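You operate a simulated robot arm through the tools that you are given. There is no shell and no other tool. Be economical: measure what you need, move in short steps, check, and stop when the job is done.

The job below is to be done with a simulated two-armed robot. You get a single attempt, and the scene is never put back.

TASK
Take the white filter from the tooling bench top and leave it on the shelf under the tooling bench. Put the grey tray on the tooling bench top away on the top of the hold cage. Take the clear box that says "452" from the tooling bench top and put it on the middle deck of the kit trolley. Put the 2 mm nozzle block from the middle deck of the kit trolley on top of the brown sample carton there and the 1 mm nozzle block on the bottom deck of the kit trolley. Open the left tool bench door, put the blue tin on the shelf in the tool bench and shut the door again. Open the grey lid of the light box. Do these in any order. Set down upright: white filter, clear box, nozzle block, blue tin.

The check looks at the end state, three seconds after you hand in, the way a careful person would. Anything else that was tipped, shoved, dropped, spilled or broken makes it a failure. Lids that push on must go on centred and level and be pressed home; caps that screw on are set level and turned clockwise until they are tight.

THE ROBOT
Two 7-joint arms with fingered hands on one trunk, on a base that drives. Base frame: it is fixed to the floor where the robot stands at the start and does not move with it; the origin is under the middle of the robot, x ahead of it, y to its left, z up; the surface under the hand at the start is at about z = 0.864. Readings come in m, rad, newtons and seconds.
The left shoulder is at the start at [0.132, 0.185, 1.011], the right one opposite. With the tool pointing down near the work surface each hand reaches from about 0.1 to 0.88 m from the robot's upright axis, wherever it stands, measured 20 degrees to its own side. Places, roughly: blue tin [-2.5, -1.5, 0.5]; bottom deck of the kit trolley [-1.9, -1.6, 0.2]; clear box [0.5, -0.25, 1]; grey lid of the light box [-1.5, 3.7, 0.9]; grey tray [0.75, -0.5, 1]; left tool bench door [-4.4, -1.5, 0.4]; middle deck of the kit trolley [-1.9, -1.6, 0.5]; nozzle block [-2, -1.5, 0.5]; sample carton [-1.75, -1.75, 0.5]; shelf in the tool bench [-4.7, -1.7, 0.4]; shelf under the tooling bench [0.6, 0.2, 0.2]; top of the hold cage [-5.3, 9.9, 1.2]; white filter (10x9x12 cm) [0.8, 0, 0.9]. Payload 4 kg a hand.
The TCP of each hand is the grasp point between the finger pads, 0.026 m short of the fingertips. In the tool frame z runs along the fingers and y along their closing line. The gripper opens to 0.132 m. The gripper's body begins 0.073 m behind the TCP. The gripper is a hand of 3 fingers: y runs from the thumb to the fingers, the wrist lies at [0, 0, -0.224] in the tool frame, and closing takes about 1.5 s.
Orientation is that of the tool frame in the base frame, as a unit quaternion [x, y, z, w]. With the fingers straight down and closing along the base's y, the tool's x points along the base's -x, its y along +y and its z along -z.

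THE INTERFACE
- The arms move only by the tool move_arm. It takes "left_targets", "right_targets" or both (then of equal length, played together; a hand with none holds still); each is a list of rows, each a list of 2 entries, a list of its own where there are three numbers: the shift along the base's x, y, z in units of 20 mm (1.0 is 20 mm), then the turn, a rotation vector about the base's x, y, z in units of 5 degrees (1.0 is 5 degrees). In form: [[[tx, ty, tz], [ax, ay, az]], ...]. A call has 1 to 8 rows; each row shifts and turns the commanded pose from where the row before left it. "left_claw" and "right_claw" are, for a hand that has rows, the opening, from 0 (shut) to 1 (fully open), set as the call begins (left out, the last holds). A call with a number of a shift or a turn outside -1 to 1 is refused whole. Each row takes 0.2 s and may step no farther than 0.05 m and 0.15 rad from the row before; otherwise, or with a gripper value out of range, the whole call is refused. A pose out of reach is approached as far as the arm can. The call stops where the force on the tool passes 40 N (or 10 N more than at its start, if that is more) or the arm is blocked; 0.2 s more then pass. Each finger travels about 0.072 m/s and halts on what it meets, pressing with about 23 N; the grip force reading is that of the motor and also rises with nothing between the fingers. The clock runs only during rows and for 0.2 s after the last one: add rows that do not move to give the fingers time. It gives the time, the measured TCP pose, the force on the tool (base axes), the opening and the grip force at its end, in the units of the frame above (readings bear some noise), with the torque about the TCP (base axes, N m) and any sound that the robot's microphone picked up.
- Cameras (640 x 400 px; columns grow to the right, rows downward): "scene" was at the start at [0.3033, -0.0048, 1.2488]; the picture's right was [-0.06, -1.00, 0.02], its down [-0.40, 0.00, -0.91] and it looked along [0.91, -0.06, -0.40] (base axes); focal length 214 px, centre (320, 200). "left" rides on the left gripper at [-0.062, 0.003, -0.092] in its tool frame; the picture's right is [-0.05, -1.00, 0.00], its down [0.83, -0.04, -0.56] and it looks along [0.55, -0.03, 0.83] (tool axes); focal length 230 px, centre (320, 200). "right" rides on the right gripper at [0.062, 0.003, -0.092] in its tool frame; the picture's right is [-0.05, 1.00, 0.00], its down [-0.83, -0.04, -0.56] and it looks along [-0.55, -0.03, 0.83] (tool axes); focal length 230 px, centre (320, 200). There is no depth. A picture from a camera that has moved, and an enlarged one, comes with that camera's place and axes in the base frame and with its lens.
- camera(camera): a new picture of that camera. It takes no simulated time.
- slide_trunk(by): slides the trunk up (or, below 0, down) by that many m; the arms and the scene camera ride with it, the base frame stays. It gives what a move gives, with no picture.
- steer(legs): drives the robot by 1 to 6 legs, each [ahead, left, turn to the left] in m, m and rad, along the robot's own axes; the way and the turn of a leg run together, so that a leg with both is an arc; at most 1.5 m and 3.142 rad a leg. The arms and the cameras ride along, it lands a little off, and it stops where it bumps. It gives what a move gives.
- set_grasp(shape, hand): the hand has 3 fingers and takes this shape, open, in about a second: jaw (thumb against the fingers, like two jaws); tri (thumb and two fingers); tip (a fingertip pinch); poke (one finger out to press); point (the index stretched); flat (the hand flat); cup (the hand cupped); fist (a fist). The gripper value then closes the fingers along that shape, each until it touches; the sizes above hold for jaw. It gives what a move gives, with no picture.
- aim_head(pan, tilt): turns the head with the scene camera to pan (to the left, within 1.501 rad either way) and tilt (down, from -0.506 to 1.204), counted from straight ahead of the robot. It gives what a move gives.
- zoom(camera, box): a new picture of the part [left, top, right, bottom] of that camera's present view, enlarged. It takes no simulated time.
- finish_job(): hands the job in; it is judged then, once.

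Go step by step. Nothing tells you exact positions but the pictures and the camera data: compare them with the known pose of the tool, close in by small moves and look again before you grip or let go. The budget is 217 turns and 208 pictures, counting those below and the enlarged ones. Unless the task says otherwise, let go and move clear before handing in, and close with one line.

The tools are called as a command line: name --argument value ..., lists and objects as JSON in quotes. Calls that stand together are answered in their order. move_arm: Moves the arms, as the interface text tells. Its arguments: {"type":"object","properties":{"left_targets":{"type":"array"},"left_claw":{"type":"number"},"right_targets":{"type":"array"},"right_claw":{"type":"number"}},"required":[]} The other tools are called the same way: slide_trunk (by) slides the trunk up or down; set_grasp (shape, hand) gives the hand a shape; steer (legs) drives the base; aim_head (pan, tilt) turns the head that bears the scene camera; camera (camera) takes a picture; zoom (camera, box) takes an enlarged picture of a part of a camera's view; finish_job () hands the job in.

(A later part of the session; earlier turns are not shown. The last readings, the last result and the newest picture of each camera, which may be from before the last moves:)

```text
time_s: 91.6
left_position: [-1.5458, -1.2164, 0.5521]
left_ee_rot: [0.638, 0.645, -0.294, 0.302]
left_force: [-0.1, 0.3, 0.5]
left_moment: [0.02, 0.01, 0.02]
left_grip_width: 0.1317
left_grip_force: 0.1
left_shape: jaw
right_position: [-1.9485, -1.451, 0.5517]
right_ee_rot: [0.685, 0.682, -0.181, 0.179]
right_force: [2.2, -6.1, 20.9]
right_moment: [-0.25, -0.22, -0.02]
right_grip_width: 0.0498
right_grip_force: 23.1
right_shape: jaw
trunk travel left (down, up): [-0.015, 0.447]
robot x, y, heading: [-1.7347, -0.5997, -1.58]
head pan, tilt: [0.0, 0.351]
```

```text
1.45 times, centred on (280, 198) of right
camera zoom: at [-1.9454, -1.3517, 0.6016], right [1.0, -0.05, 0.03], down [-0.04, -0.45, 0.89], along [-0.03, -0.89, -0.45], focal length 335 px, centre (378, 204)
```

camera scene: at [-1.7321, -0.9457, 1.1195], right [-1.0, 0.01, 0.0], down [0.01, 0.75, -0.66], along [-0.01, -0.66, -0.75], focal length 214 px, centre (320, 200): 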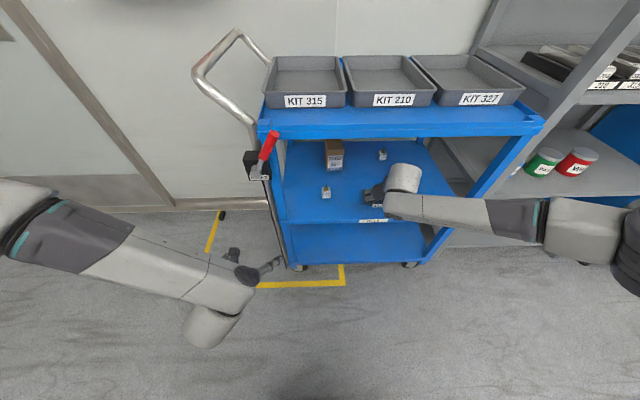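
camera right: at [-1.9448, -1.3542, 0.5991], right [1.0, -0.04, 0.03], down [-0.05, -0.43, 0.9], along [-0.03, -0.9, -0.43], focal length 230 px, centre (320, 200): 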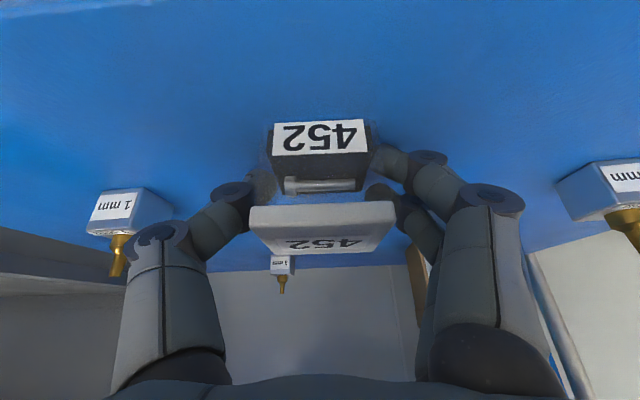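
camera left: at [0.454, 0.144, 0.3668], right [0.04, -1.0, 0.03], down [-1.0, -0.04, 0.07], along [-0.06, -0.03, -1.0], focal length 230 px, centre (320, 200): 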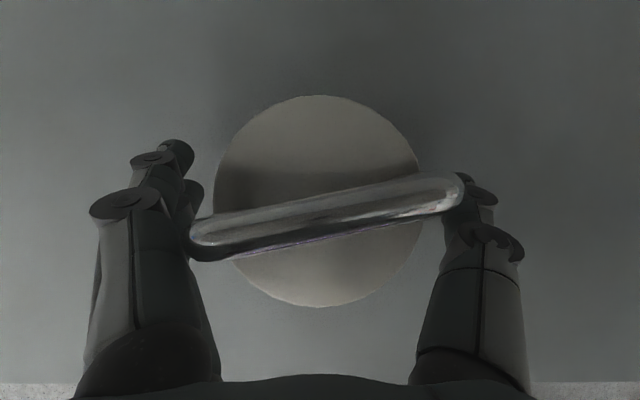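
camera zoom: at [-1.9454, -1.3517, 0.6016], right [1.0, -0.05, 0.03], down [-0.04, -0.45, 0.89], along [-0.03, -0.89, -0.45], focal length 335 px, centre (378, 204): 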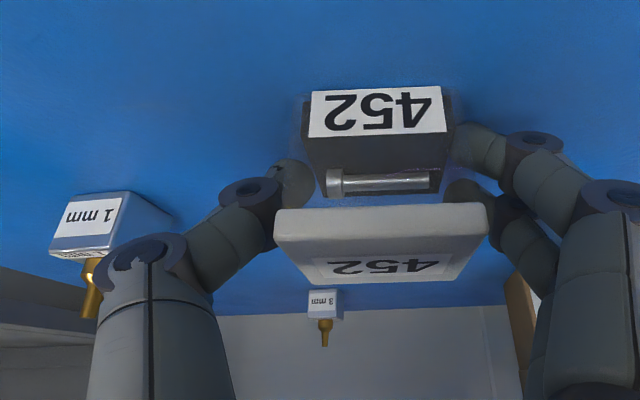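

Force is falling with constant height, so the box is truly resting on the deck (about z = 0.52). One more relief, then open.

move_arm --right_targets '[[[0, 0, 0.3], [0, 0, 0]], [[0, 0, 0], [0, 0, 0]]]'

move_arm --right_targets '[[[0, 0, 0], [0, 0, 0]], [[0, 0, 0], [0, 0, 0]], [[0, 0, 0], [0, 0, 0]], [[0, 0, 0], [0, 0, 0]], [[0, 0, 0], [0, 0, 0]]]' --right_claw 0.75

camera --camera "right"

```text
time_s: 92.2
left_position: [-1.5457, -1.218, 0.5514]
left_ee_rot: [0.638, 0.645, -0.294, 0.302]
left_force: [0.7, -0.4, 0.5]
left_moment: [0.01, -0.02, -0.01]
left_grip_width: 0.1319
left_grip_force: 0.0
left_shape: jaw
right_position: [-1.9492, -1.4511, 0.5507]
right_ee_rot: [0.685, 0.683, -0.179, 0.177]
right_force: [2.4, -1.8, 8.7]
right_moment: [-0.11, -0.09, -0.01]
right_grip_width: 0.0496
right_grip_force: 22.9
right_shape: jaw
trunk travel left (down, up): [-0.015, 0.447]
robot x, y, heading: [-1.7318, -0.5979, -1.584]
head pan, tilt: [0.0, 0.351]
```

```text
time_s: 93.4
left_position: [-1.5463, -1.2173, 0.5517]
left_ee_rot: [0.639, 0.645, -0.294, 0.3]
left_force: [0.2, 0.3, -0.2]
left_moment: [0.02, 0.01, 0.0]
left_grip_width: 0.1321
left_grip_force: 0.1
left_shape: jaw
right_position: [-1.9496, -1.452, 0.5521]
right_ee_rot: [0.685, 0.684, -0.178, 0.178]
right_force: [0.4, -0.3, 0.1]
right_moment: [0.02, 0.01, -0.01]
right_grip_width: 0.0987
right_grip_force: 0.1
right_shape: jaw
trunk travel left (down, up): [-0.015, 0.447]
robot x, y, heading: [-1.7295, -0.6003, -1.585]
head pan, tilt: [0.0, 0.351]
```

```text
155 pictures are left
camera right: at [-1.9456, -1.352, 0.6035], right [1.0, -0.05, 0.02], down [-0.04, -0.45, 0.89], along [-0.03, -0.89, -0.46], focal length 230 px, centre (320, 200)
```

right: 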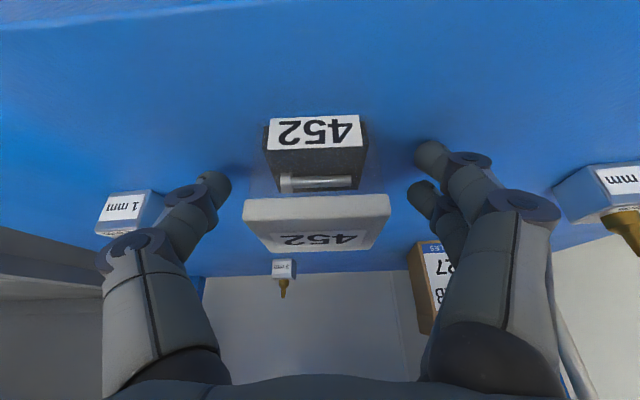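

The 452 box stands on the deck. I withdraw the right hand and pull the left back a little, then shift the base toward the 1 mm block.

move_arm --right_targets '[[[0, 0.5, 0.87], [0, 0, 0]], [[0, 0.5, 0.87], [0, 0, 0]], [[0, 0.5, 0.87], [0, 0, 0]], [[0, 0.7, 0.6], [0, 0, 0]], [[0, 1, 0], [0, 0, 0]], [[0, 1, 0], [0, 0, 0]], [[0, 1, 0], [0, 0, 0]], [[0, 1, 0], [0, 0, 0]]]' --left_targets '[[[0, 0.5, 0], [0, 0, 0]], [[0, 0.5, 0], [0, 0, 0]], [[0, 0.5, 0], [0, 0, 0]], [[0, 0.5, 0], [0, 0, 0]], [[0, 0.5, 0], [0, 0, 0]], [[0, 0.5, 0], [0, 0, 0]], [[0, 0.5, 0], [0, 0, 0]], [[0, 0.5, 0], [0, 0, 0]]]'

steer --legs '[[0.1, -0.13, 0.01]]'

camera --camera "scene"

camera --camera "right"

```text
time_s: 95.2
left_position: [-1.5465, -1.138, 0.5518]
left_ee_rot: [0.639, 0.645, -0.293, 0.3]
left_force: [-0.2, -0.5, -0.3]
left_moment: [-0.03, -0.02, 0.03]
left_grip_width: 0.1319
left_grip_force: 0.1
left_shape: jaw
right_position: [-1.9502, -1.327, 0.6166]
right_ee_rot: [0.685, 0.683, -0.18, 0.178]
right_force: [0.0, 0.1, -1.3]
right_moment: [-0.01, 0.0, -0.04]
right_grip_width: 0.0987
right_grip_force: 0.0
right_shape: jaw
trunk travel left (down, up): [-0.015, 0.447]
robot x, y, heading: [-1.7303, -0.5949, -1.581]
head pan, tilt: [0.0, 0.351]
```

```text
time_s: 96.6
left_position: [-1.6724, -1.2302, 0.5516]
left_ee_rot: [0.636, 0.648, -0.291, 0.302]
left_force: [-0.3, -0.5, 0.3]
left_moment: [0.03, -0.01, 0.0]
left_grip_width: 0.1319
left_grip_force: 0.1
left_shape: jaw
right_position: [-2.0734, -1.4272, 0.6159]
right_ee_rot: [0.68, 0.688, -0.178, 0.178]
right_force: [-0.8, -0.1, -0.9]
right_moment: [0.01, -0.04, 0.04]
right_grip_width: 0.0987
right_grip_force: 0.1
right_shape: jaw
trunk travel left (down, up): [-0.015, 0.447]
robot x, y, heading: [-1.8665, -0.6911, -1.571]
head pan, tilt: [0.0, 0.351]
```

```text
154 pictures are left
camera scene: at [-1.8628, -1.0473, 1.1168], right [-1.0, 0.0, 0.0], down [0.0, 0.76, -0.66], along [0.0, -0.66, -0.76], focal length 214 px, centre (320, 200)
```

scene: 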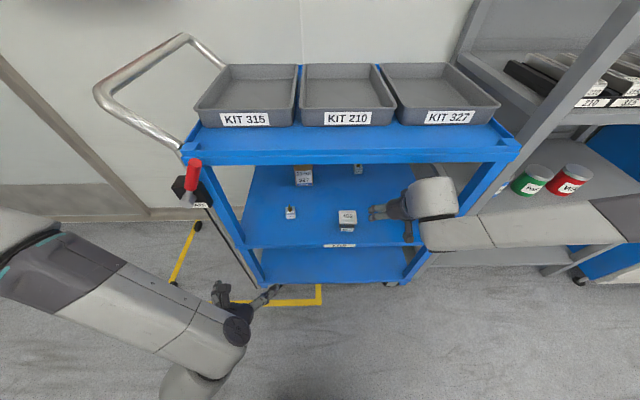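

```text
153 pictures are left
camera right: at [-2.0719, -1.3273, 0.6671], right [1.0, -0.04, 0.03], down [-0.04, -0.45, 0.89], along [-0.02, -0.89, -0.46], focal length 230 px, centre (320, 200)
```

right: 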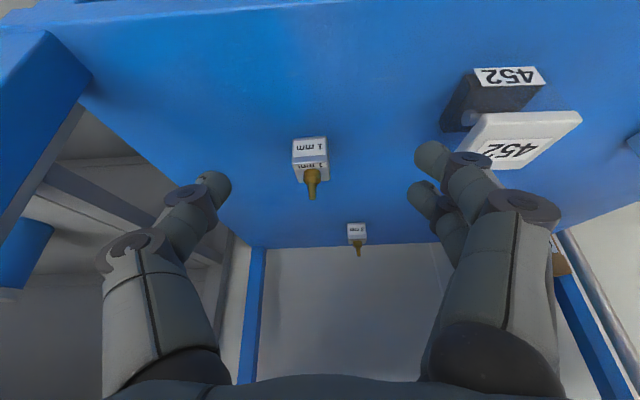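

The 1 mm block centre is about [-2.083, -1.498]. I narrow the opening and move along the finger axis onto it, stopping just short.

move_arm --right_targets '[[[-0.25, 0, 0], [0, 0, 0]], [[-0.25, 0, 0], [0, 0, 0]], [[0, 0, 0], [0, 0, 0]], [[0, -0.9, -0.6], [0, 0, 0]], [[0, -0.9, -0.6], [0, 0, 0]], [[0, -0.9, -0.6], [0, 0, 0]], [[0, -0.6, -0.6], [0, 0, 0]]]' --right_claw 0.5

camera --camera "right"

```text
time_s: 98.2
left_position: [-1.6714, -1.2302, 0.5513]
left_ee_rot: [0.635, 0.649, -0.291, 0.302]
left_force: [-0.4, -0.2, -0.1]
left_moment: [0.02, -0.02, -0.01]
left_grip_width: 0.1321
left_grip_force: 0.0
left_shape: jaw
right_position: [-2.0836, -1.4921, 0.5673]
right_ee_rot: [0.681, 0.687, -0.178, 0.179]
right_force: [1.0, -0.2, -0.4]
right_moment: [0.01, 0.0, 0.01]
right_grip_width: 0.0667
right_grip_force: 0.0
right_shape: jaw
trunk travel left (down, up): [-0.015, 0.447]
robot x, y, heading: [-1.8604, -0.6919, -1.569]
head pan, tilt: [0.0, 0.351]
```

```text
152 pictures are left
camera right: at [-2.0818, -1.3929, 0.6192], right [1.0, -0.04, 0.02], down [-0.04, -0.45, 0.89], along [-0.02, -0.89, -0.46], focal length 230 px, centre (320, 200)
```

right: 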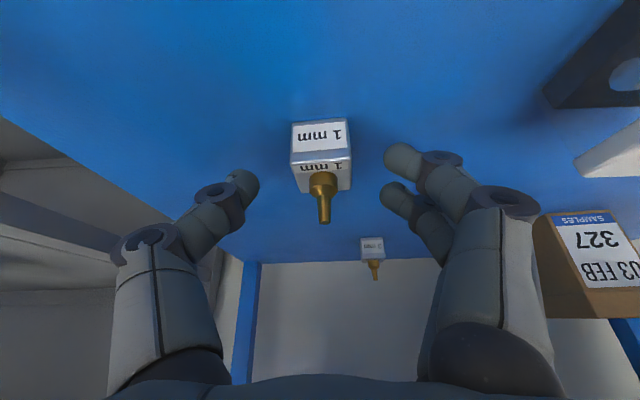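

Well centred. I lower the last bit and close.

move_arm --right_targets '[[[0, -0.3, -0.4], [0, 0, 0]], [[0, 0, -0.4], [0, 0, 0]], [[0, 0, 0], [0, 0, 0]]]'

move_arm --right_targets '[[[0, 0, 0], [0, 0, 0]], [[0, 0, 0], [0, 0, 0]], [[0, 0, 0], [0, 0, 0]], [[0, 0, 0], [0, 0, 0]], [[0, 0, 0], [0, 0, 0]]]' --right_claw 0

camera --camera "right"

```text
time_s: 99.0
left_position: [-1.6707, -1.2306, 0.5517]
left_ee_rot: [0.634, 0.649, -0.291, 0.303]
left_force: [0.2, -0.4, 0.4]
left_moment: [-0.01, -0.01, -0.01]
left_grip_width: 0.1317
left_grip_force: 0.1
left_shape: jaw
right_position: [-2.0834, -1.499, 0.5537]
right_ee_rot: [0.68, 0.688, -0.178, 0.18]
right_force: [-0.3, 0.4, -0.1]
right_moment: [0.02, 0.0, -0.01]
right_grip_width: 0.0666
right_grip_force: 0.1
right_shape: jaw
trunk travel left (down, up): [-0.015, 0.447]
robot x, y, heading: [-1.8639, -0.6917, -1.571]
head pan, tilt: [0.0, 0.351]
```

```text
time_s: 100.2
left_position: [-1.672, -1.2308, 0.551]
left_ee_rot: [0.635, 0.649, -0.292, 0.302]
left_force: [-0.6, -0.1, 0.0]
left_moment: [-0.01, 0.04, 0.03]
left_grip_width: 0.132
left_grip_force: 0.0
left_shape: jaw
right_position: [-2.0826, -1.4986, 0.5539]
right_ee_rot: [0.681, 0.688, -0.178, 0.179]
right_force: [-0.2, -0.2, -1.1]
right_moment: [0.0, -0.01, -0.02]
right_grip_width: 0.0268
right_grip_force: 22.4
right_shape: jaw
trunk travel left (down, up): [-0.015, 0.447]
robot x, y, heading: [-1.8629, -0.6948, -1.565]
head pan, tilt: [0.0, 0.351]
```

```text
151 pictures are left
camera right: at [-2.081, -1.3998, 0.6043], right [1.0, -0.04, 0.02], down [-0.04, -0.45, 0.89], along [-0.02, -0.89, -0.46], focal length 230 px, centre (320, 200)
```

right: 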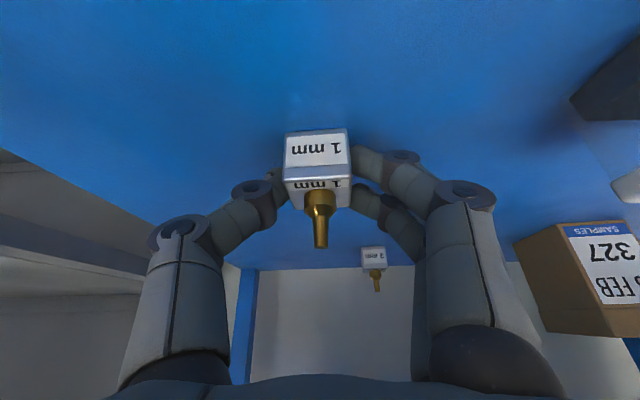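

Gripped. I lift it, back it out of the middle deck, and lower it in front of the trolley.

move_arm --right_targets '[[[0, 0.3, 0.9], [0, 0, 0]], [[0, 0.6, 0.6], [0, 0, 0]], [[0, 1, 0.2], [0, 0, 0]], [[0, 1, 0], [0, 0, 0]], [[0, 1, 0], [0, 0, 0]], [[0, 1, 0], [0, 0, 0]], [[0, 1, 0], [0, 0, 0]], [[0, 1, 0], [0, 0, 0]]]'

move_arm --right_targets '[[[0, 1, 0], [0, 0, 0]], [[0, 1, 0], [0, 0, 0]], [[0, 1, -1], [0, 0, 0]], [[0, 0, -1], [0, 0, 0]], [[0, 0, -1], [0, 0, 0]], [[0, 0, -1], [0, 0, 0]], [[0, 0, -1], [0, 0, 0]], [[0, 0, -1], [0, 0, 0]]]'

move_arm --right_targets '[[[0, 0, -1], [0, 0, 0]], [[0, 0, -1], [0, 0, 0]], [[0, 0, -1], [0, 0, 0]], [[0, 0, -1], [0, 0, 0]], [[0, 0, -1], [0, 0, 0]], [[0, 0, -1], [0, 0, 0]], [[0, 0, -1], [0, 0, 0]], [[0, 0, -1], [0, 0, 0]]]'

camera --camera "right"

camera --camera "scene"

```text
time_s: 102.0
left_position: [-1.6723, -1.2312, 0.5501]
left_ee_rot: [0.634, 0.649, -0.292, 0.303]
left_force: [-1.0, 0.1, 0.5]
left_moment: [-0.01, -0.01, 0.0]
left_grip_width: 0.1319
left_grip_force: 0.1
left_shape: jaw
right_position: [-2.0838, -1.3603, 0.5889]
right_ee_rot: [0.681, 0.687, -0.179, 0.179]
right_force: [-0.2, 0.2, -0.8]
right_moment: [-0.02, 0.01, 0.03]
right_grip_width: 0.0267
right_grip_force: 23.4
right_shape: jaw
trunk travel left (down, up): [-0.015, 0.447]
robot x, y, heading: [-1.8639, -0.6897, -1.573]
head pan, tilt: [0.0, 0.351]
```

```text
time_s: 103.8
left_position: [-1.6729, -1.231, 0.5505]
left_ee_rot: [0.635, 0.649, -0.292, 0.302]
left_force: [0.8, 0.4, -0.4]
left_moment: [-0.02, -0.02, 0.0]
left_grip_width: 0.132
left_grip_force: 0.0
left_shape: jaw
right_position: [-2.083, -1.3004, 0.4654]
right_ee_rot: [0.681, 0.687, -0.178, 0.179]
right_force: [-0.1, 0.1, 0.0]
right_moment: [-0.03, -0.01, -0.01]
right_grip_width: 0.0268
right_grip_force: 23.3
right_shape: jaw
trunk travel left (down, up): [-0.015, 0.447]
robot x, y, heading: [-1.8608, -0.6925, -1.572]
head pan, tilt: [0.0, 0.351]
```

```text
time_s: 105.6
left_position: [-1.672, -1.2312, 0.5516]
left_ee_rot: [0.634, 0.649, -0.291, 0.303]
left_force: [0.7, 0.7, -0.3]
left_moment: [0.02, -0.02, 0.05]
left_grip_width: 0.1319
left_grip_force: 0.1
left_shape: jaw
right_position: [-2.1085, -1.2957, 0.3502]
right_ee_rot: [0.681, 0.688, -0.177, 0.179]
right_force: [-0.4, 1.3, -0.5]
right_moment: [0.02, -0.01, 0.0]
right_grip_width: 0.0266
right_grip_force: 23.3
right_shape: jaw
right hand out of reach, approached as far as the arm can: row 6, 7, 8
trunk travel left (down, up): [-0.015, 0.447]
robot x, y, heading: [-1.8654, -0.6907, -1.568]
head pan, tilt: [0.0, 0.351]
```

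```text
150 pictures are left
camera right: at [-2.1071, -1.1961, 0.401], right [1.0, -0.04, 0.03], down [-0.04, -0.45, 0.89], along [-0.02, -0.89, -0.46], focal length 230 px, centre (320, 200)
```

right: 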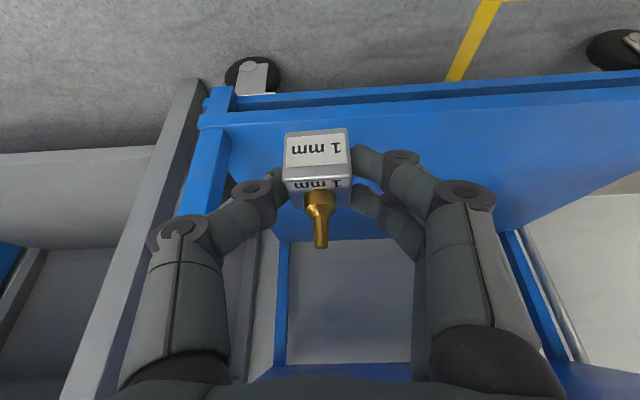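

```text
149 pictures are left
camera scene: at [-1.862, -1.0467, 1.1171], right [-1.0, 0.0, 0.0], down [0.0, 0.76, -0.66], along [0.0, -0.66, -0.76], focal length 214 px, centre (320, 200)
```

scene: 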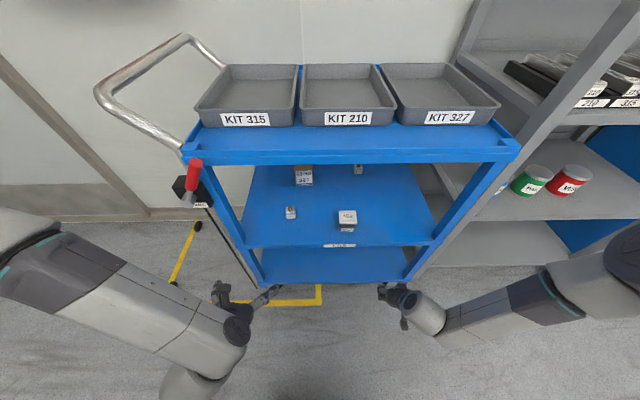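

The right arm is near its limit while folded. I back the base a little and extend the hand forward and down instead.

steer --legs '[[-0.14, 0.02, 0]]'

move_arm --right_targets '[[[0.2, -1, 0], [0, 0, 0]], [[0.2, -1, 0], [0, 0, 0]], [[0.2, -1, -0.5], [0, 0, 0]], [[0.2, -1, -1], [0, 0, 0]], [[0.2, -1, -1], [0, 0, 0]], [[0, -0.5, -1], [0, 0, 0]], [[0, 0, -1], [0, 0, 0]], [[0, 0, -0.5], [0, 0, 0]]]'

camera --camera "right"

```text
time_s: 106.9
left_position: [-1.6527, -1.0892, 0.5518]
left_ee_rot: [0.634, 0.649, -0.291, 0.303]
left_force: [0.3, 0.9, -0.2]
left_moment: [0.01, 0.0, 0.04]
left_grip_width: 0.132
left_grip_force: 0.0
left_shape: jaw
right_position: [-2.0901, -1.1513, 0.3503]
right_ee_rot: [0.68, 0.688, -0.178, 0.18]
right_force: [0.1, -0.6, -0.7]
right_moment: [-0.05, 0.01, 0.01]
right_grip_width: 0.0266
right_grip_force: 23.0
right_shape: jaw
trunk travel left (down, up): [-0.015, 0.447]
robot x, y, heading: [-1.8424, -0.5472, -1.565]
head pan, tilt: [0.0, 0.351]
```

```text
time_s: 108.7
left_position: [-1.6523, -1.0893, 0.5513]
left_ee_rot: [0.635, 0.649, -0.292, 0.302]
left_force: [0.4, 0.6, 0.6]
left_moment: [0.02, 0.02, -0.02]
left_grip_width: 0.132
left_grip_force: 0.2
left_shape: jaw
right_position: [-2.1165, -1.228, 0.3523]
right_ee_rot: [0.681, 0.688, -0.178, 0.178]
right_force: [-0.4, -0.5, -0.2]
right_moment: [0.04, 0.0, 0.06]
right_grip_width: 0.0265
right_grip_force: 23.3
right_shape: jaw
right hand out of reach, approached as far as the arm can: row 2, 3, 4, 5, 6, 7, 8
trunk travel left (down, up): [-0.015, 0.447]
robot x, y, heading: [-1.8468, -0.55, -1.567]
head pan, tilt: [0.0, 0.351]
```

```text
148 pictures are left
camera right: at [-2.1142, -1.1305, 0.4036], right [1.0, -0.04, 0.03], down [-0.04, -0.45, 0.89], along [-0.02, -0.89, -0.46], focal length 230 px, centre (320, 200)
```

right: 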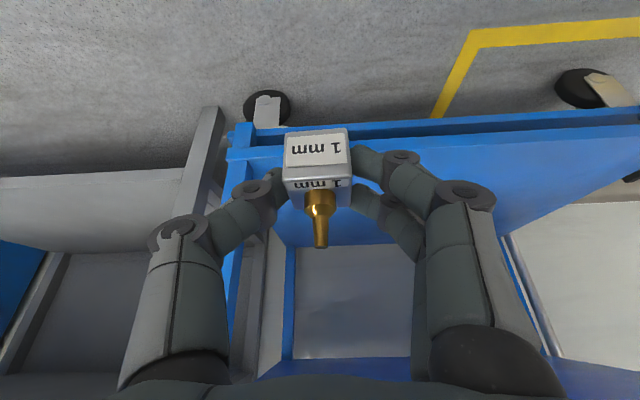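

The arm seems limited by the wrist angle at this low height. I yaw the hand inward about 30 degrees and try lowering again.

move_arm --right_targets '[[[0, 0, 0], [0, 0, 1]], [[0, 0, 0], [0, 0, 1]], [[0, 0, 0], [0, 0, 1]], [[0, 0, 0], [0, 0, 1]], [[0, 0, -1], [0, 0, 1]], [[0, 0, -1], [0, 0, 1]], [[0, 0, -1], [0, 0, 0]], [[0, 0, -1], [0, 0, 0]]]'

camera --camera "scene"

```text
time_s: 110.5
left_position: [-1.6524, -1.0895, 0.5522]
left_ee_rot: [0.634, 0.649, -0.291, 0.303]
left_force: [-0.1, -0.3, 0.0]
left_moment: [-0.01, 0.01, -0.02]
left_grip_width: 0.132
left_grip_force: 0.0
left_shape: jaw
right_position: [-2.1296, -1.2061, 0.3313]
right_ee_rot: [0.479, 0.841, -0.125, 0.219]
right_force: [-0.1, -0.2, -1.2]
right_moment: [0.04, -0.02, -0.02]
right_grip_width: 0.0265
right_grip_force: 22.8
right_shape: jaw
right hand out of reach, approached as far as the arm can: row 5, 6, 7, 8
trunk travel left (down, up): [-0.015, 0.447]
robot x, y, heading: [-1.8433, -0.551, -1.572]
head pan, tilt: [0.0, 0.351]
```

```text
147 pictures are left
camera scene: at [-1.8421, -0.9044, 1.117], right [-1.0, 0.0, 0.0], down [0.0, 0.76, -0.66], along [0.0, -0.66, -0.76], focal length 214 px, centre (320, 200)
```

scene: 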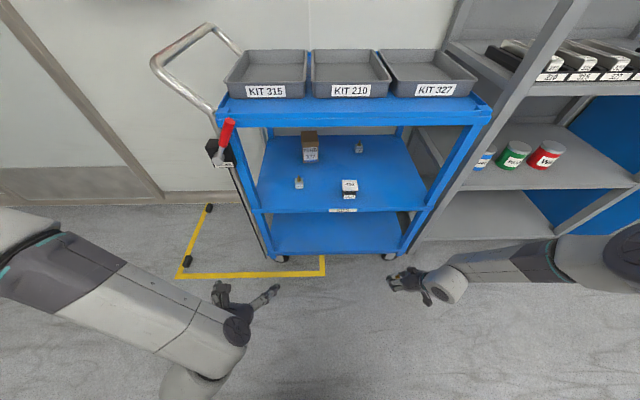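

The elbow has swung forward, limiting descent. I pull the hand back toward the body so the elbow drops behind, then try down.

move_arm --right_targets '[[[0, 1, 0.5], [0, 0, -1]], [[0, 1, 0.5], [0, 0, -1]], [[0, 1, 0.5], [0, 0, -1]], [[0, 1, 0.5], [0, 0, -1]], [[0, 1, 0], [0, 0, -1]], [[0, 1, 0], [0, 0, -1]], [[0, 1, 0], [0, 0, 0]], [[0, 1, 0], [0, 0, 0]]]'

move_arm --right_targets '[[[0, 0, -1], [0, 0, 0]], [[0, 0, -1], [0, 0, 0]], [[0, 0, -1], [0, 0, 0]], [[0, 0, -1], [0, 0, 0]], [[0, 0, -1], [0, 0, 0]], [[0, 0, -1], [0, 0, 0]], [[0, 0, -1], [0, 0, 0]], [[0, 0, -1], [0, 0, 0]]]'

camera --camera "scene"

```text
time_s: 112.3
left_position: [-1.6528, -1.0886, 0.5513]
left_ee_rot: [0.634, 0.649, -0.291, 0.304]
left_force: [0.0, -0.5, -0.1]
left_moment: [-0.01, 0.0, 0.01]
left_grip_width: 0.1321
left_grip_force: 0.0
left_shape: jaw
right_position: [-2.1275, -1.0461, 0.3718]
right_ee_rot: [0.681, 0.688, -0.177, 0.179]
right_force: [-1.2, -0.3, -0.9]
right_moment: [-0.03, -0.02, 0.03]
right_grip_width: 0.0259
right_grip_force: 23.4
right_shape: jaw
trunk travel left (down, up): [-0.015, 0.447]
robot x, y, heading: [-1.8443, -0.55, -1.576]
head pan, tilt: [0.0, 0.351]
```

```text
time_s: 114.1
left_position: [-1.6527, -1.0887, 0.5516]
left_ee_rot: [0.635, 0.648, -0.292, 0.303]
left_force: [-0.7, -0.1, -0.5]
left_moment: [0.0, 0.03, -0.01]
left_grip_width: 0.1317
left_grip_force: 0.1
left_shape: jaw
right_position: [-2.1689, -1.0656, 0.3195]
right_ee_rot: [0.681, 0.688, -0.178, 0.179]
right_force: [-0.2, -0.3, -1.8]
right_moment: [-0.01, -0.02, -0.03]
right_grip_width: 0.026
right_grip_force: 23.3
right_shape: jaw
right hand out of reach, approached as far as the arm can: row 2, 3, 4, 5, 6, 7, 8
trunk travel left (down, up): [-0.015, 0.447]
robot x, y, heading: [-1.8455, -0.5511, -1.571]
head pan, tilt: [0.0, 0.351]
```

```text
146 pictures are left
camera scene: at [-1.8422, -0.9044, 1.117], right [-1.0, 0.0, 0.0], down [0.0, 0.76, -0.66], along [0.0, -0.66, -0.76], focal length 214 px, centre (320, 200)
```

scene: 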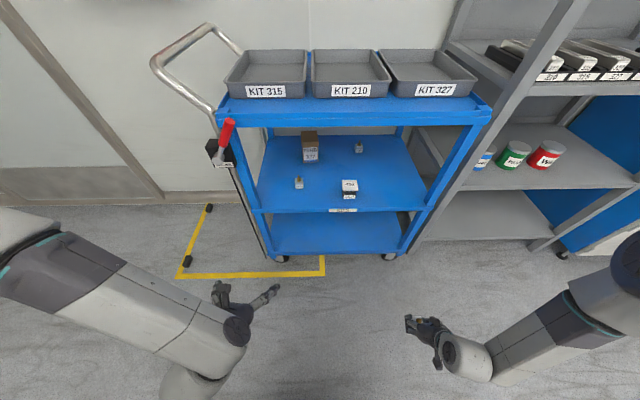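

It can go lower when further outboard. I move outward and down to see how far it gets.

move_arm --right_targets '[[[-1, 0, 0], [0, 0, 0]], [[-1, 0, 0], [0, 0, 0]], [[-1, 0, -0.5], [0, 0, 0]], [[-1, 0, -1], [0, 0, 0]], [[-0.5, 0, -1], [0, 0, 0]], [[0, 0, -1], [0, 0, 0]], [[0, 0, -1], [0, 0, 0]], [[0, 0, -1], [0, 0, 0]]]'

```text
time_s: 115.9
left_position: [-1.6519, -1.088, 0.5517]
left_ee_rot: [0.635, 0.649, -0.291, 0.302]
left_force: [0.0, 0.5, -1.4]
left_moment: [0.02, 0.0, -0.02]
left_grip_width: 0.1318
left_grip_force: 0.0
left_shape: jaw
right_position: [-2.2592, -1.0727, 0.3032]
right_ee_rot: [0.681, 0.688, -0.177, 0.179]
right_force: [-0.8, 0.2, -1.4]
right_moment: [0.0, 0.01, 0.01]
right_grip_width: 0.0262
right_grip_force: 22.7
right_shape: jaw
right hand out of reach, approached as far as the arm can: row 4, 5, 6, 7, 8
trunk travel left (down, up): [-0.015, 0.447]
robot x, y, heading: [-1.8432, -0.551, -1.567]
head pan, tilt: [0.0, 0.351]
```

Still floored at about z = 0.30. I test whether a more vertical hand allows lower positions.

move_arm --right_targets '[[[0, 0, 0], [1, 0, 0]], [[0, 0, 0], [1, 0, 0]], [[0, 0, 0], [1, 0, 0]], [[0, 0, -1], [1, 0, 0]], [[0, 0, -1], [1, 0, 0]], [[0, 0, -1], [1, 0, 0]], [[0, 0, -1], [0, 0, 0]], [[0, 0, -1], [0, 0, 0]]]'

camera --camera "scene"

```text
time_s: 117.7
left_position: [-1.6516, -1.0874, 0.5508]
left_ee_rot: [0.635, 0.649, -0.292, 0.302]
left_force: [0.4, 0.2, 0.3]
left_moment: [0.0, 0.01, 0.0]
left_grip_width: 0.132
left_grip_force: 0.1
left_shape: jaw
right_position: [-2.2591, -1.0835, 0.2807]
right_ee_rot: [0.704, 0.71, -0.012, 0.024]
right_force: [-0.2, 0.8, -1.0]
right_moment: [0.0, 0.0, -0.03]
right_grip_width: 0.0261
right_grip_force: 23.1
right_shape: jaw
right hand out of reach, approached as far as the arm can: row 5, 6, 7, 8
trunk travel left (down, up): [-0.015, 0.447]
robot x, y, heading: [-1.8458, -0.5472, -1.575]
head pan, tilt: [0.0, 0.351]
```

```text
145 pictures are left
camera scene: at [-1.8421, -0.9045, 1.117], right [-1.0, 0.0, 0.0], down [0.0, 0.76, -0.66], along [0.0, -0.66, -0.76], focal length 214 px, centre (320, 200)
```

scene: 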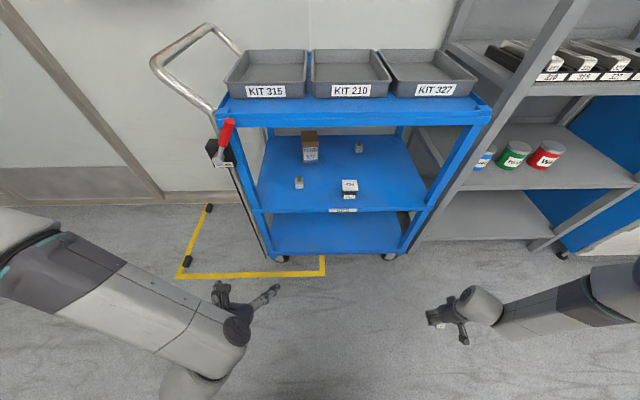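

The wrist is floored near z = 0.5 in this posture. I test whether the left arm can go lower, as it did for the filter.

move_arm --left_targets '[[[0, 0, -1], [0.5, 0, 0]], [[0, 0, -1], [0.5, 0, 0]], [[0, 0, -1], [0.5, 0, 0]], [[0, 0, -1], [0.5, 0, 0]], [[0, 0, -1], [0.5, 0, 0]], [[0, 0, -1], [0.5, 0, 0]], [[0, 0, -1], [0.5, 0, 0]], [[0, 0, -1], [0.5, 0, 0]]]'

move_arm --left_targets '[[[0, 0, -1], [0, 0, 0]], [[0, 0, -1], [0, 0, 0]], [[0, 0, -1], [0, 0, 0]], [[0, 0, -1], [0, 0, 0]], [[0, 0, -1], [0, 0, 0]], [[0, 0, -1], [0, 0, 0]], [[0, 0, -1], [0, 0, 0]], [[0, 0, -1], [0, 0, 0]]]'

camera --camera "scene"

```text
time_s: 119.5
left_position: [-1.6516, -1.0901, 0.3902]
left_ee_rot: [0.678, 0.689, -0.174, 0.187]
left_force: [0.7, 0.6, -0.5]
left_moment: [-0.01, 0.01, 0.01]
left_grip_width: 0.1321
left_grip_force: 0.2
left_shape: jaw
right_position: [-2.2595, -1.0814, 0.2816]
right_ee_rot: [0.703, 0.71, -0.012, 0.024]
right_force: [-0.3, -0.1, -0.9]
right_moment: [-0.01, 0.02, -0.03]
right_grip_width: 0.0261
right_grip_force: 23.3
right_shape: jaw
trunk travel left (down, up): [-0.015, 0.447]
robot x, y, heading: [-1.8465, -0.5485, -1.567]
head pan, tilt: [0.0, 0.351]
```

```text
time_s: 121.3
left_position: [-1.6523, -1.088, 0.2301]
left_ee_rot: [0.677, 0.69, -0.174, 0.188]
left_force: [0.6, 0.1, -0.5]
left_moment: [0.0, 0.0, 0.03]
left_grip_width: 0.1319
left_grip_force: 0.1
left_shape: jaw
right_position: [-2.2604, -1.0835, 0.2812]
right_ee_rot: [0.704, 0.71, -0.013, 0.025]
right_force: [0.4, 0.2, -0.7]
right_moment: [0.0, 0.01, 0.02]
right_grip_width: 0.0261
right_grip_force: 23.2
right_shape: jaw
trunk travel left (down, up): [-0.015, 0.447]
robot x, y, heading: [-1.8451, -0.5509, -1.57]
head pan, tilt: [0.0, 0.351]
```

```text
144 pictures are left
camera scene: at [-1.8423, -0.9047, 1.1169], right [-1.0, 0.0, 0.0], down [0.0, 0.76, -0.66], along [0.0, -0.66, -0.76], focal length 214 px, centre (320, 200)
```

scene: 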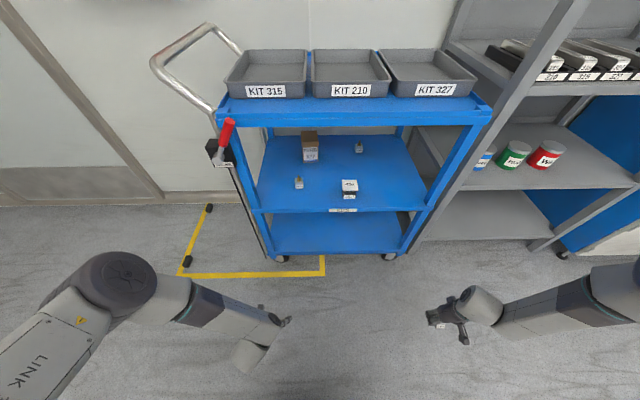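

The left arm descends fine. I try to bring the right arm into the mirrored starting posture (closer in, higher, more tilted), then descend the same way.

move_arm --right_targets '[[[0.9, 0, 1], [-1, 0, 0]], [[0.9, 0, 1], [-1, 0, 0]], [[0.9, 0, 1], [-1, 0, 0]], [[0.9, 0, 1], [-1, 0, 0]], [[0.9, 0, 1], [-1, 0, 0]], [[0.9, 0, 1], [-1, 0, 0]], [[0.9, 0, 1], [-1, 0, 0]], [[0.9, 0, 1], [-1, 0, 0]]]'

move_arm --right_targets '[[[0.9, 0, 1], [-1, 0, 0]], [[0.9, 0, 1], [-0.5, 0, 0]], [[0.9, 0, 1], [0, 0, 0]], [[0.9, 0, 1], [0, 0, 0]], [[0, 0, 1], [0, 0, 0]], [[0, 0, 1], [0, 0, 0]], [[0, 0, 0], [0, 0, 0]], [[0, 0, 0], [0, 0, 0]]]'

move_arm --right_targets '[[[0, 0, -1], [0.5, 0, 0]], [[0, 0, -1], [0.5, 0, 0]], [[0, 0, -1], [0.5, 0, 0]], [[0, 0, -1], [0.5, 0, 0]], [[0, 0, -1], [0.5, 0, 0]], [[0, 0, -1], [0.5, 0, 0]], [[0, 0, -1], [0.5, 0, 0]], [[0, 0, -1], [0.5, 0, 0]]]'

camera --camera "scene"

```text
time_s: 123.1
left_position: [-1.6522, -1.0874, 0.2308]
left_ee_rot: [0.677, 0.69, -0.174, 0.188]
left_force: [-0.6, 0.5, 0.3]
left_moment: [0.0, -0.04, 0.0]
left_grip_width: 0.1318
left_grip_force: 0.0
left_shape: jaw
right_position: [-2.1145, -1.0817, 0.4381]
right_ee_rot: [0.653, 0.663, -0.255, 0.264]
right_force: [1.0, -0.3, -1.4]
right_moment: [-0.01, 0.0, 0.03]
right_grip_width: 0.0261
right_grip_force: 22.8
right_shape: jaw
trunk travel left (down, up): [-0.015, 0.447]
robot x, y, heading: [-1.8418, -0.5525, -1.57]
head pan, tilt: [0.0, 0.351]
```

```text
time_s: 124.9
left_position: [-1.6526, -1.0874, 0.2314]
left_ee_rot: [0.677, 0.69, -0.174, 0.188]
left_force: [0.3, -0.3, -0.1]
left_moment: [0.0, -0.01, 0.0]
left_grip_width: 0.1319
left_grip_force: 0.0
left_shape: jaw
right_position: [-2.0424, -1.0811, 0.5593]
right_ee_rot: [0.635, 0.645, -0.297, 0.305]
right_force: [-0.6, -1.3, -0.6]
right_moment: [0.03, 0.01, -0.01]
right_grip_width: 0.0261
right_grip_force: 22.9
right_shape: jaw
trunk travel left (down, up): [-0.015, 0.447]
robot x, y, heading: [-1.8445, -0.551, -1.569]
head pan, tilt: [0.0, 0.351]
```

```text
time_s: 126.7
left_position: [-1.6522, -1.0888, 0.2315]
left_ee_rot: [0.677, 0.691, -0.173, 0.188]
left_force: [0.6, -1.2, -0.1]
left_moment: [0.03, 0.02, 0.02]
left_grip_width: 0.132
left_grip_force: 0.1
left_shape: jaw
right_position: [-2.042, -1.0833, 0.3998]
right_ee_rot: [0.678, 0.687, -0.18, 0.191]
right_force: [-0.5, 0.9, -0.7]
right_moment: [-0.03, 0.01, 0.03]
right_grip_width: 0.0262
right_grip_force: 23.0
right_shape: jaw
trunk travel left (down, up): [-0.015, 0.447]
robot x, y, heading: [-1.8413, -0.5554, -1.57]
head pan, tilt: [0.0, 0.351]
```

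```text
143 pictures are left
camera scene: at [-1.842, -0.9047, 1.1169], right [-1.0, 0.0, 0.0], down [0.0, 0.76, -0.66], along [0.0, -0.66, -0.76], focal length 214 px, centre (320, 200)
```

scene: 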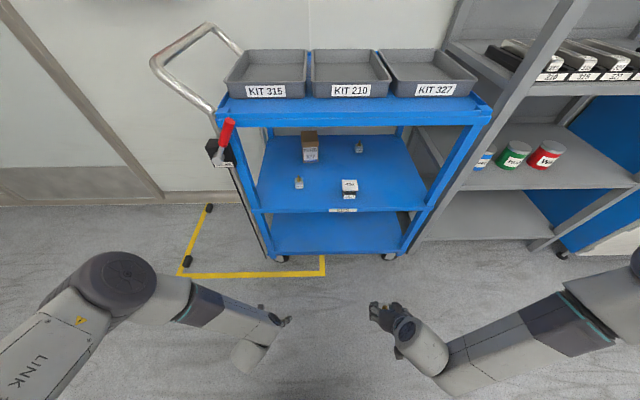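

Reached 0.40 without complaint this time. I continue straight down.

move_arm --right_targets '[[[0, 0, -1], [0, 0, 0]], [[0, 0, -1], [0, 0, 0]], [[0, 0, -1], [0, 0, 0]], [[0, 0, -1], [0, 0, 0]], [[0, 0, -1], [0, 0, 0]], [[0, 0, -1], [0, 0, 0]], [[0, 0, -1], [0, 0, 0]]]'

```text
time_s: 128.3
left_position: [-1.6527, -1.0884, 0.2314]
left_ee_rot: [0.677, 0.69, -0.175, 0.188]
left_force: [1.1, 0.3, 1.1]
left_moment: [-0.03, -0.01, -0.04]
left_grip_width: 0.1316
left_grip_force: 0.0
left_shape: jaw
right_position: [-2.095, -1.092, 0.3471]
right_ee_rot: [0.677, 0.688, -0.179, 0.192]
right_force: [0.1, -0.9, -1.1]
right_moment: [0.0, 0.02, -0.03]
right_grip_width: 0.0261
right_grip_force: 22.6
right_shape: jaw
right hand out of reach, approached as far as the arm can: row 2, 3, 4, 5, 6, 7
trunk travel left (down, up): [-0.015, 0.447]
robot x, y, heading: [-1.8449, -0.5515, -1.569]
head pan, tilt: [0.0, 0.351]
```

Same floor, so the right arm's posture rules the bottom deck out; the left hand will do it. First I use the left hand for the 2 mm block: raise it and tilt it nearly level.

move_arm --left_targets '[[[0, 0, 1], [-1, 0, 0]], [[0, 0, 1], [-1, 0, 0]], [[0, 0, 1], [-1, 0, 0]], [[0, 0, 1], [-1, 0, 0]], [[0, 0, 1], [0, 0, 0]], [[0, 0, 1], [0, 0, 0]], [[0, 0, 1], [0, 0, 0]], [[0, 0, 1], [0, 0, 0]]]' --right_targets '[[[0, 0, 1], [0, 0, 0]], [[0, 0, 1], [0, 0, 0]], [[0, 0, 1], [0, 0, 0]], [[0, 0, 1], [0, 0, 0]], [[0, 0, 1], [0, 0, 0]], [[0, 0, 1], [0, 0, 0]], [[0, 0, 1], [0, 0, 0]], [[0, 0, 1], [0, 0, 0]]]'

move_arm --left_targets '[[[0, 0, 1], [0, 0, 0]], [[0, 0, 1], [0, 0, 0]], [[0, 0, 1], [0, 0, 0]], [[0, 0, 1], [0, 0, 0]], [[0, 0, 1], [0, 0, 0]], [[0, 0, 1], [0, 0, 0]], [[0, 0, 1], [0, 0, 0]], [[0, 0, 1], [0, 0, 0]]]' --right_targets '[[[0, 0, 1], [0, 0, 0]], [[0, 0, 1], [0, 0, 0]], [[0, 0, 1], [0, 0, 0]], [[0, 0, 1], [0, 0, 0]], [[0, 0, 0], [0, 0, 0]], [[0, 0, 0], [0, 0, 0]], [[0, 0, 0], [0, 0, 0]], [[0, 0, 0], [0, 0, 0]]]'

steer --legs '[[0.13, -0.09, 0]]'

camera --camera "left"

camera --camera "scene"

```text
time_s: 130.1
left_position: [-1.7326, -1.125, 0.4274]
left_ee_rot: [0.635, 0.649, -0.291, 0.302]
left_force: [-0.3, 0.8, 0.8]
left_moment: [-0.02, 0.01, 0.03]
left_grip_width: 0.1321
left_grip_force: 0.1
left_shape: jaw
left hand out of reach, approached as far as the arm can: row 1, 2, 3, 4
right_position: [-2.0948, -1.0896, 0.5061]
right_ee_rot: [0.677, 0.687, -0.181, 0.192]
right_force: [-0.9, 0.1, -0.8]
right_moment: [0.02, -0.03, 0.03]
right_grip_width: 0.0263
right_grip_force: 23.0
right_shape: jaw
trunk travel left (down, up): [-0.015, 0.447]
robot x, y, heading: [-1.8468, -0.5533, -1.565]
head pan, tilt: [0.0, 0.351]
```

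```text
time_s: 131.9
left_position: [-1.7335, -1.1247, 0.5886]
left_ee_rot: [0.634, 0.649, -0.292, 0.303]
left_force: [-0.2, -0.1, -1.0]
left_moment: [-0.03, -0.02, -0.05]
left_grip_width: 0.1318
left_grip_force: 0.2
left_shape: jaw
right_position: [-2.0889, -1.0915, 0.5852]
right_ee_rot: [0.675, 0.689, -0.177, 0.196]
right_force: [-1.0, -0.2, -0.6]
right_moment: [-0.01, 0.04, -0.01]
right_grip_width: 0.0262
right_grip_force: 23.3
right_shape: jaw
right hand out of reach, approached as far as the arm can: row 4
trunk travel left (down, up): [-0.015, 0.447]
robot x, y, heading: [-1.8429, -0.5512, -1.569]
head pan, tilt: [0.0, 0.351]
```

```text
time_s: 133.3
left_position: [-1.8289, -1.2527, 0.5867]
left_ee_rot: [0.637, 0.647, -0.292, 0.301]
left_force: [-0.1, 0.9, 0.1]
left_moment: [-0.02, -0.02, -0.02]
left_grip_width: 0.132
left_grip_force: 0.1
left_shape: jaw
right_position: [-2.1832, -1.2168, 0.5836]
right_ee_rot: [0.678, 0.686, -0.177, 0.194]
right_force: [0.0, 0.1, -0.9]
right_moment: [0.02, 0.0, 0.0]
right_grip_width: 0.0259
right_grip_force: 22.7
right_shape: jaw
trunk travel left (down, up): [-0.015, 0.447]
robot x, y, heading: [-1.9336, -0.6783, -1.574]
head pan, tilt: [0.0, 0.351]
```

```text
142 pictures are left
camera left: at [-1.8262, -1.2223, 0.6933], right [-1.0, -0.05, 0.03], down [-0.06, 0.96, -0.27], along [-0.02, -0.27, -0.96], focal length 230 px, centre (320, 200)
```

left: 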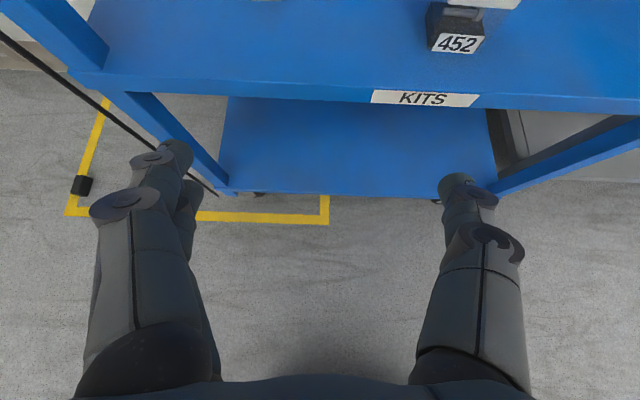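

```text
141 pictures are left
camera scene: at [-1.9355, -1.0328, 1.1167], right [-1.0, 0.01, 0.0], down [0.0, 0.76, -0.66], along [0.0, -0.66, -0.76], focal length 214 px, centre (320, 200)
```

scene: 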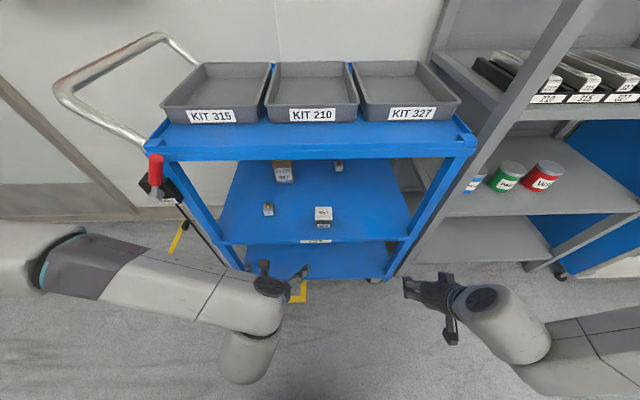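

The left hand still needs more forward tilt, possible as it extends. I move it toward the 2 mm block at slightly raised height while tilting.

move_arm --left_targets '[[[0.44, -0.85, -0.05], [-0.5, 0, 0]], [[0.44, -0.85, -0.05], [-0.5, 0, 0]], [[0.44, -0.85, -0.05], [-0.5, 0, 0]], [[0.44, -0.85, -0.05], [-0.5, 0, 0]], [[0.44, -0.85, 0], [-0.5, 0, 0]], [[0.44, -0.85, 0], [-0.5, 0, 0]], [[0.44, -0.85, 0], [-0.5, 0, 0]], [[0.44, -0.85, 0], [-0.5, 0, 0]]]' --left_claw 0.6

camera --camera "left"

camera --camera "scene"

```text
time_s: 135.1
left_position: [-1.7885, -1.3894, 0.5995]
left_ee_rot: [0.574, 0.589, -0.397, 0.409]
left_force: [-0.1, -0.5, -0.6]
left_moment: [0.01, 0.0, 0.01]
left_grip_width: 0.0798
left_grip_force: 0.1
left_shape: jaw
left hand out of reach, approached as far as the arm can: row 7, 8
right_position: [-2.1844, -1.2165, 0.5844]
right_ee_rot: [0.677, 0.687, -0.178, 0.195]
right_force: [0.0, 0.2, -1.3]
right_moment: [-0.01, 0.0, 0.01]
right_grip_width: 0.0261
right_grip_force: 23.4
right_shape: jaw
trunk travel left (down, up): [-0.015, 0.447]
robot x, y, heading: [-1.9364, -0.6776, -1.577]
head pan, tilt: [0.0, 0.351]
```

```text
140 pictures are left
camera left: at [-1.7873, -1.3252, 0.6891], right [-1.0, -0.05, 0.05], down [-0.06, 0.81, -0.58], along [-0.01, -0.58, -0.81], focal length 230 px, centre (320, 200)
```

left: 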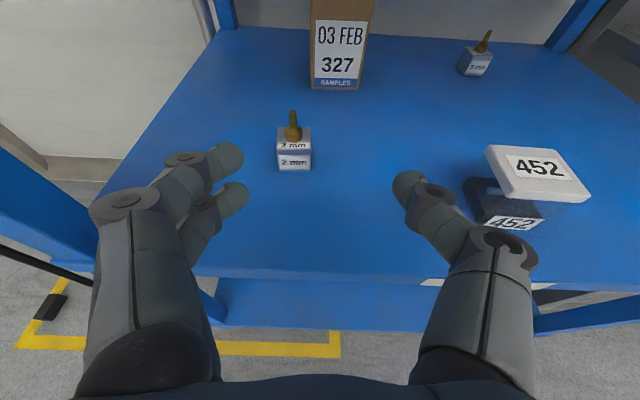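

```text
139 pictures are left
camera scene: at [-1.9349, -1.032, 1.117], right [-1.0, 0.01, 0.0], down [0.0, 0.76, -0.66], along [0.0, -0.66, -0.76], focal length 214 px, centre (320, 200)
```

scene: 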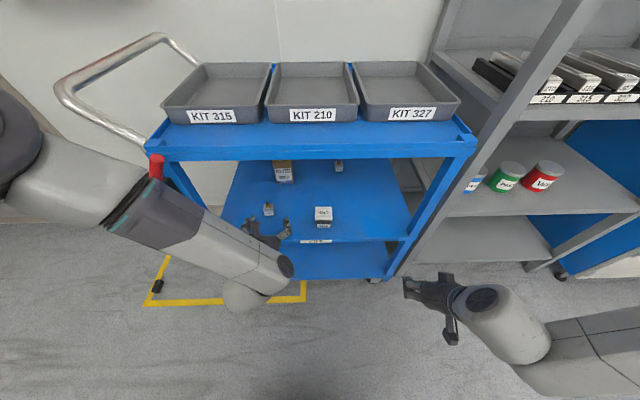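

The left camera gives the 2 mm block at [-1.762, -1.494] and the carton front at [-1.80, -1.64]. To keep the left elbow away from the brake lever, I back off, shift the base right, and move the hand left relative to the body.

steer --legs '[[-0.12, 0, 0], [0, -0.12, 0]]'

move_arm --left_targets '[[[0.95, 0, 0], [0, 0, 0]], [[0.95, 0, 0], [0, 0, 0]], [[0.95, 0, 0], [0, 0, 0]], [[0.95, 0, 0], [0, 0, 0]], [[0.95, 0, 0], [0, 0, 0]], [[0.95, 0, 0], [0, 0, 0]], [[0.95, 0, 0], [0, 0, 0]], [[0.95, 0, 0], [0, 0, 0]]]'

camera --camera "scene"

```text
time_s: 137.2
left_position: [-1.9115, -1.2697, 0.5992]
left_ee_rot: [0.575, 0.588, -0.396, 0.408]
left_force: [-0.3, -0.3, -0.4]
left_moment: [0.0, -0.01, 0.03]
left_grip_width: 0.0794
left_grip_force: 0.0
left_shape: jaw
right_position: [-2.3062, -1.0969, 0.5826]
right_ee_rot: [0.678, 0.686, -0.178, 0.196]
right_force: [-0.3, 0.1, -0.7]
right_moment: [0.02, 0.0, 0.04]
right_grip_width: 0.0262
right_grip_force: 22.2
right_shape: jaw
trunk travel left (down, up): [-0.015, 0.447]
robot x, y, heading: [-2.0545, -0.563, -1.576]
head pan, tilt: [0.0, 0.351]
```

```text
time_s: 139.0
left_position: [-1.8646, -1.2788, 0.6622]
left_ee_rot: [0.574, 0.592, -0.392, 0.408]
left_force: [0.0, -0.3, 0.1]
left_moment: [0.01, 0.01, -0.02]
left_grip_width: 0.0796
left_grip_force: 0.0
left_shape: jaw
left hand out of reach, approached as far as the arm can: row 1, 2, 3, 4, 5, 6, 7, 8
right_position: [-2.3048, -1.0966, 0.5833]
right_ee_rot: [0.678, 0.686, -0.179, 0.195]
right_force: [0.5, 0.6, -0.3]
right_moment: [-0.01, 0.02, -0.03]
right_grip_width: 0.0259
right_grip_force: 23.5
right_shape: jaw
trunk travel left (down, up): [-0.015, 0.447]
robot x, y, heading: [-2.0544, -0.5604, -1.572]
head pan, tilt: [0.0, 0.351]
```

```text
138 pictures are left
camera scene: at [-2.0555, -0.9119, 1.1172], right [-1.0, 0.01, 0.0], down [0.0, 0.75, -0.66], along [0.0, -0.66, -0.75], focal length 214 px, centre (320, 200)
```

scene: 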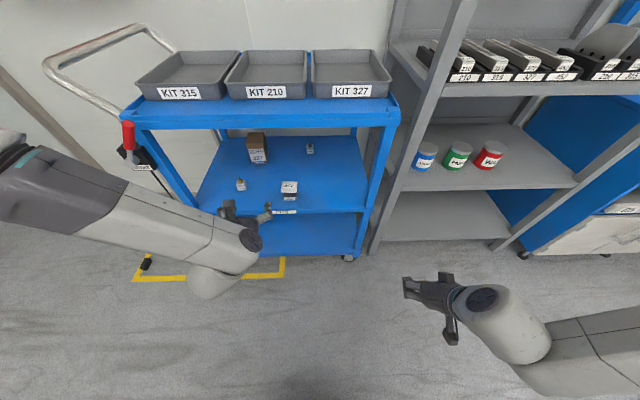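

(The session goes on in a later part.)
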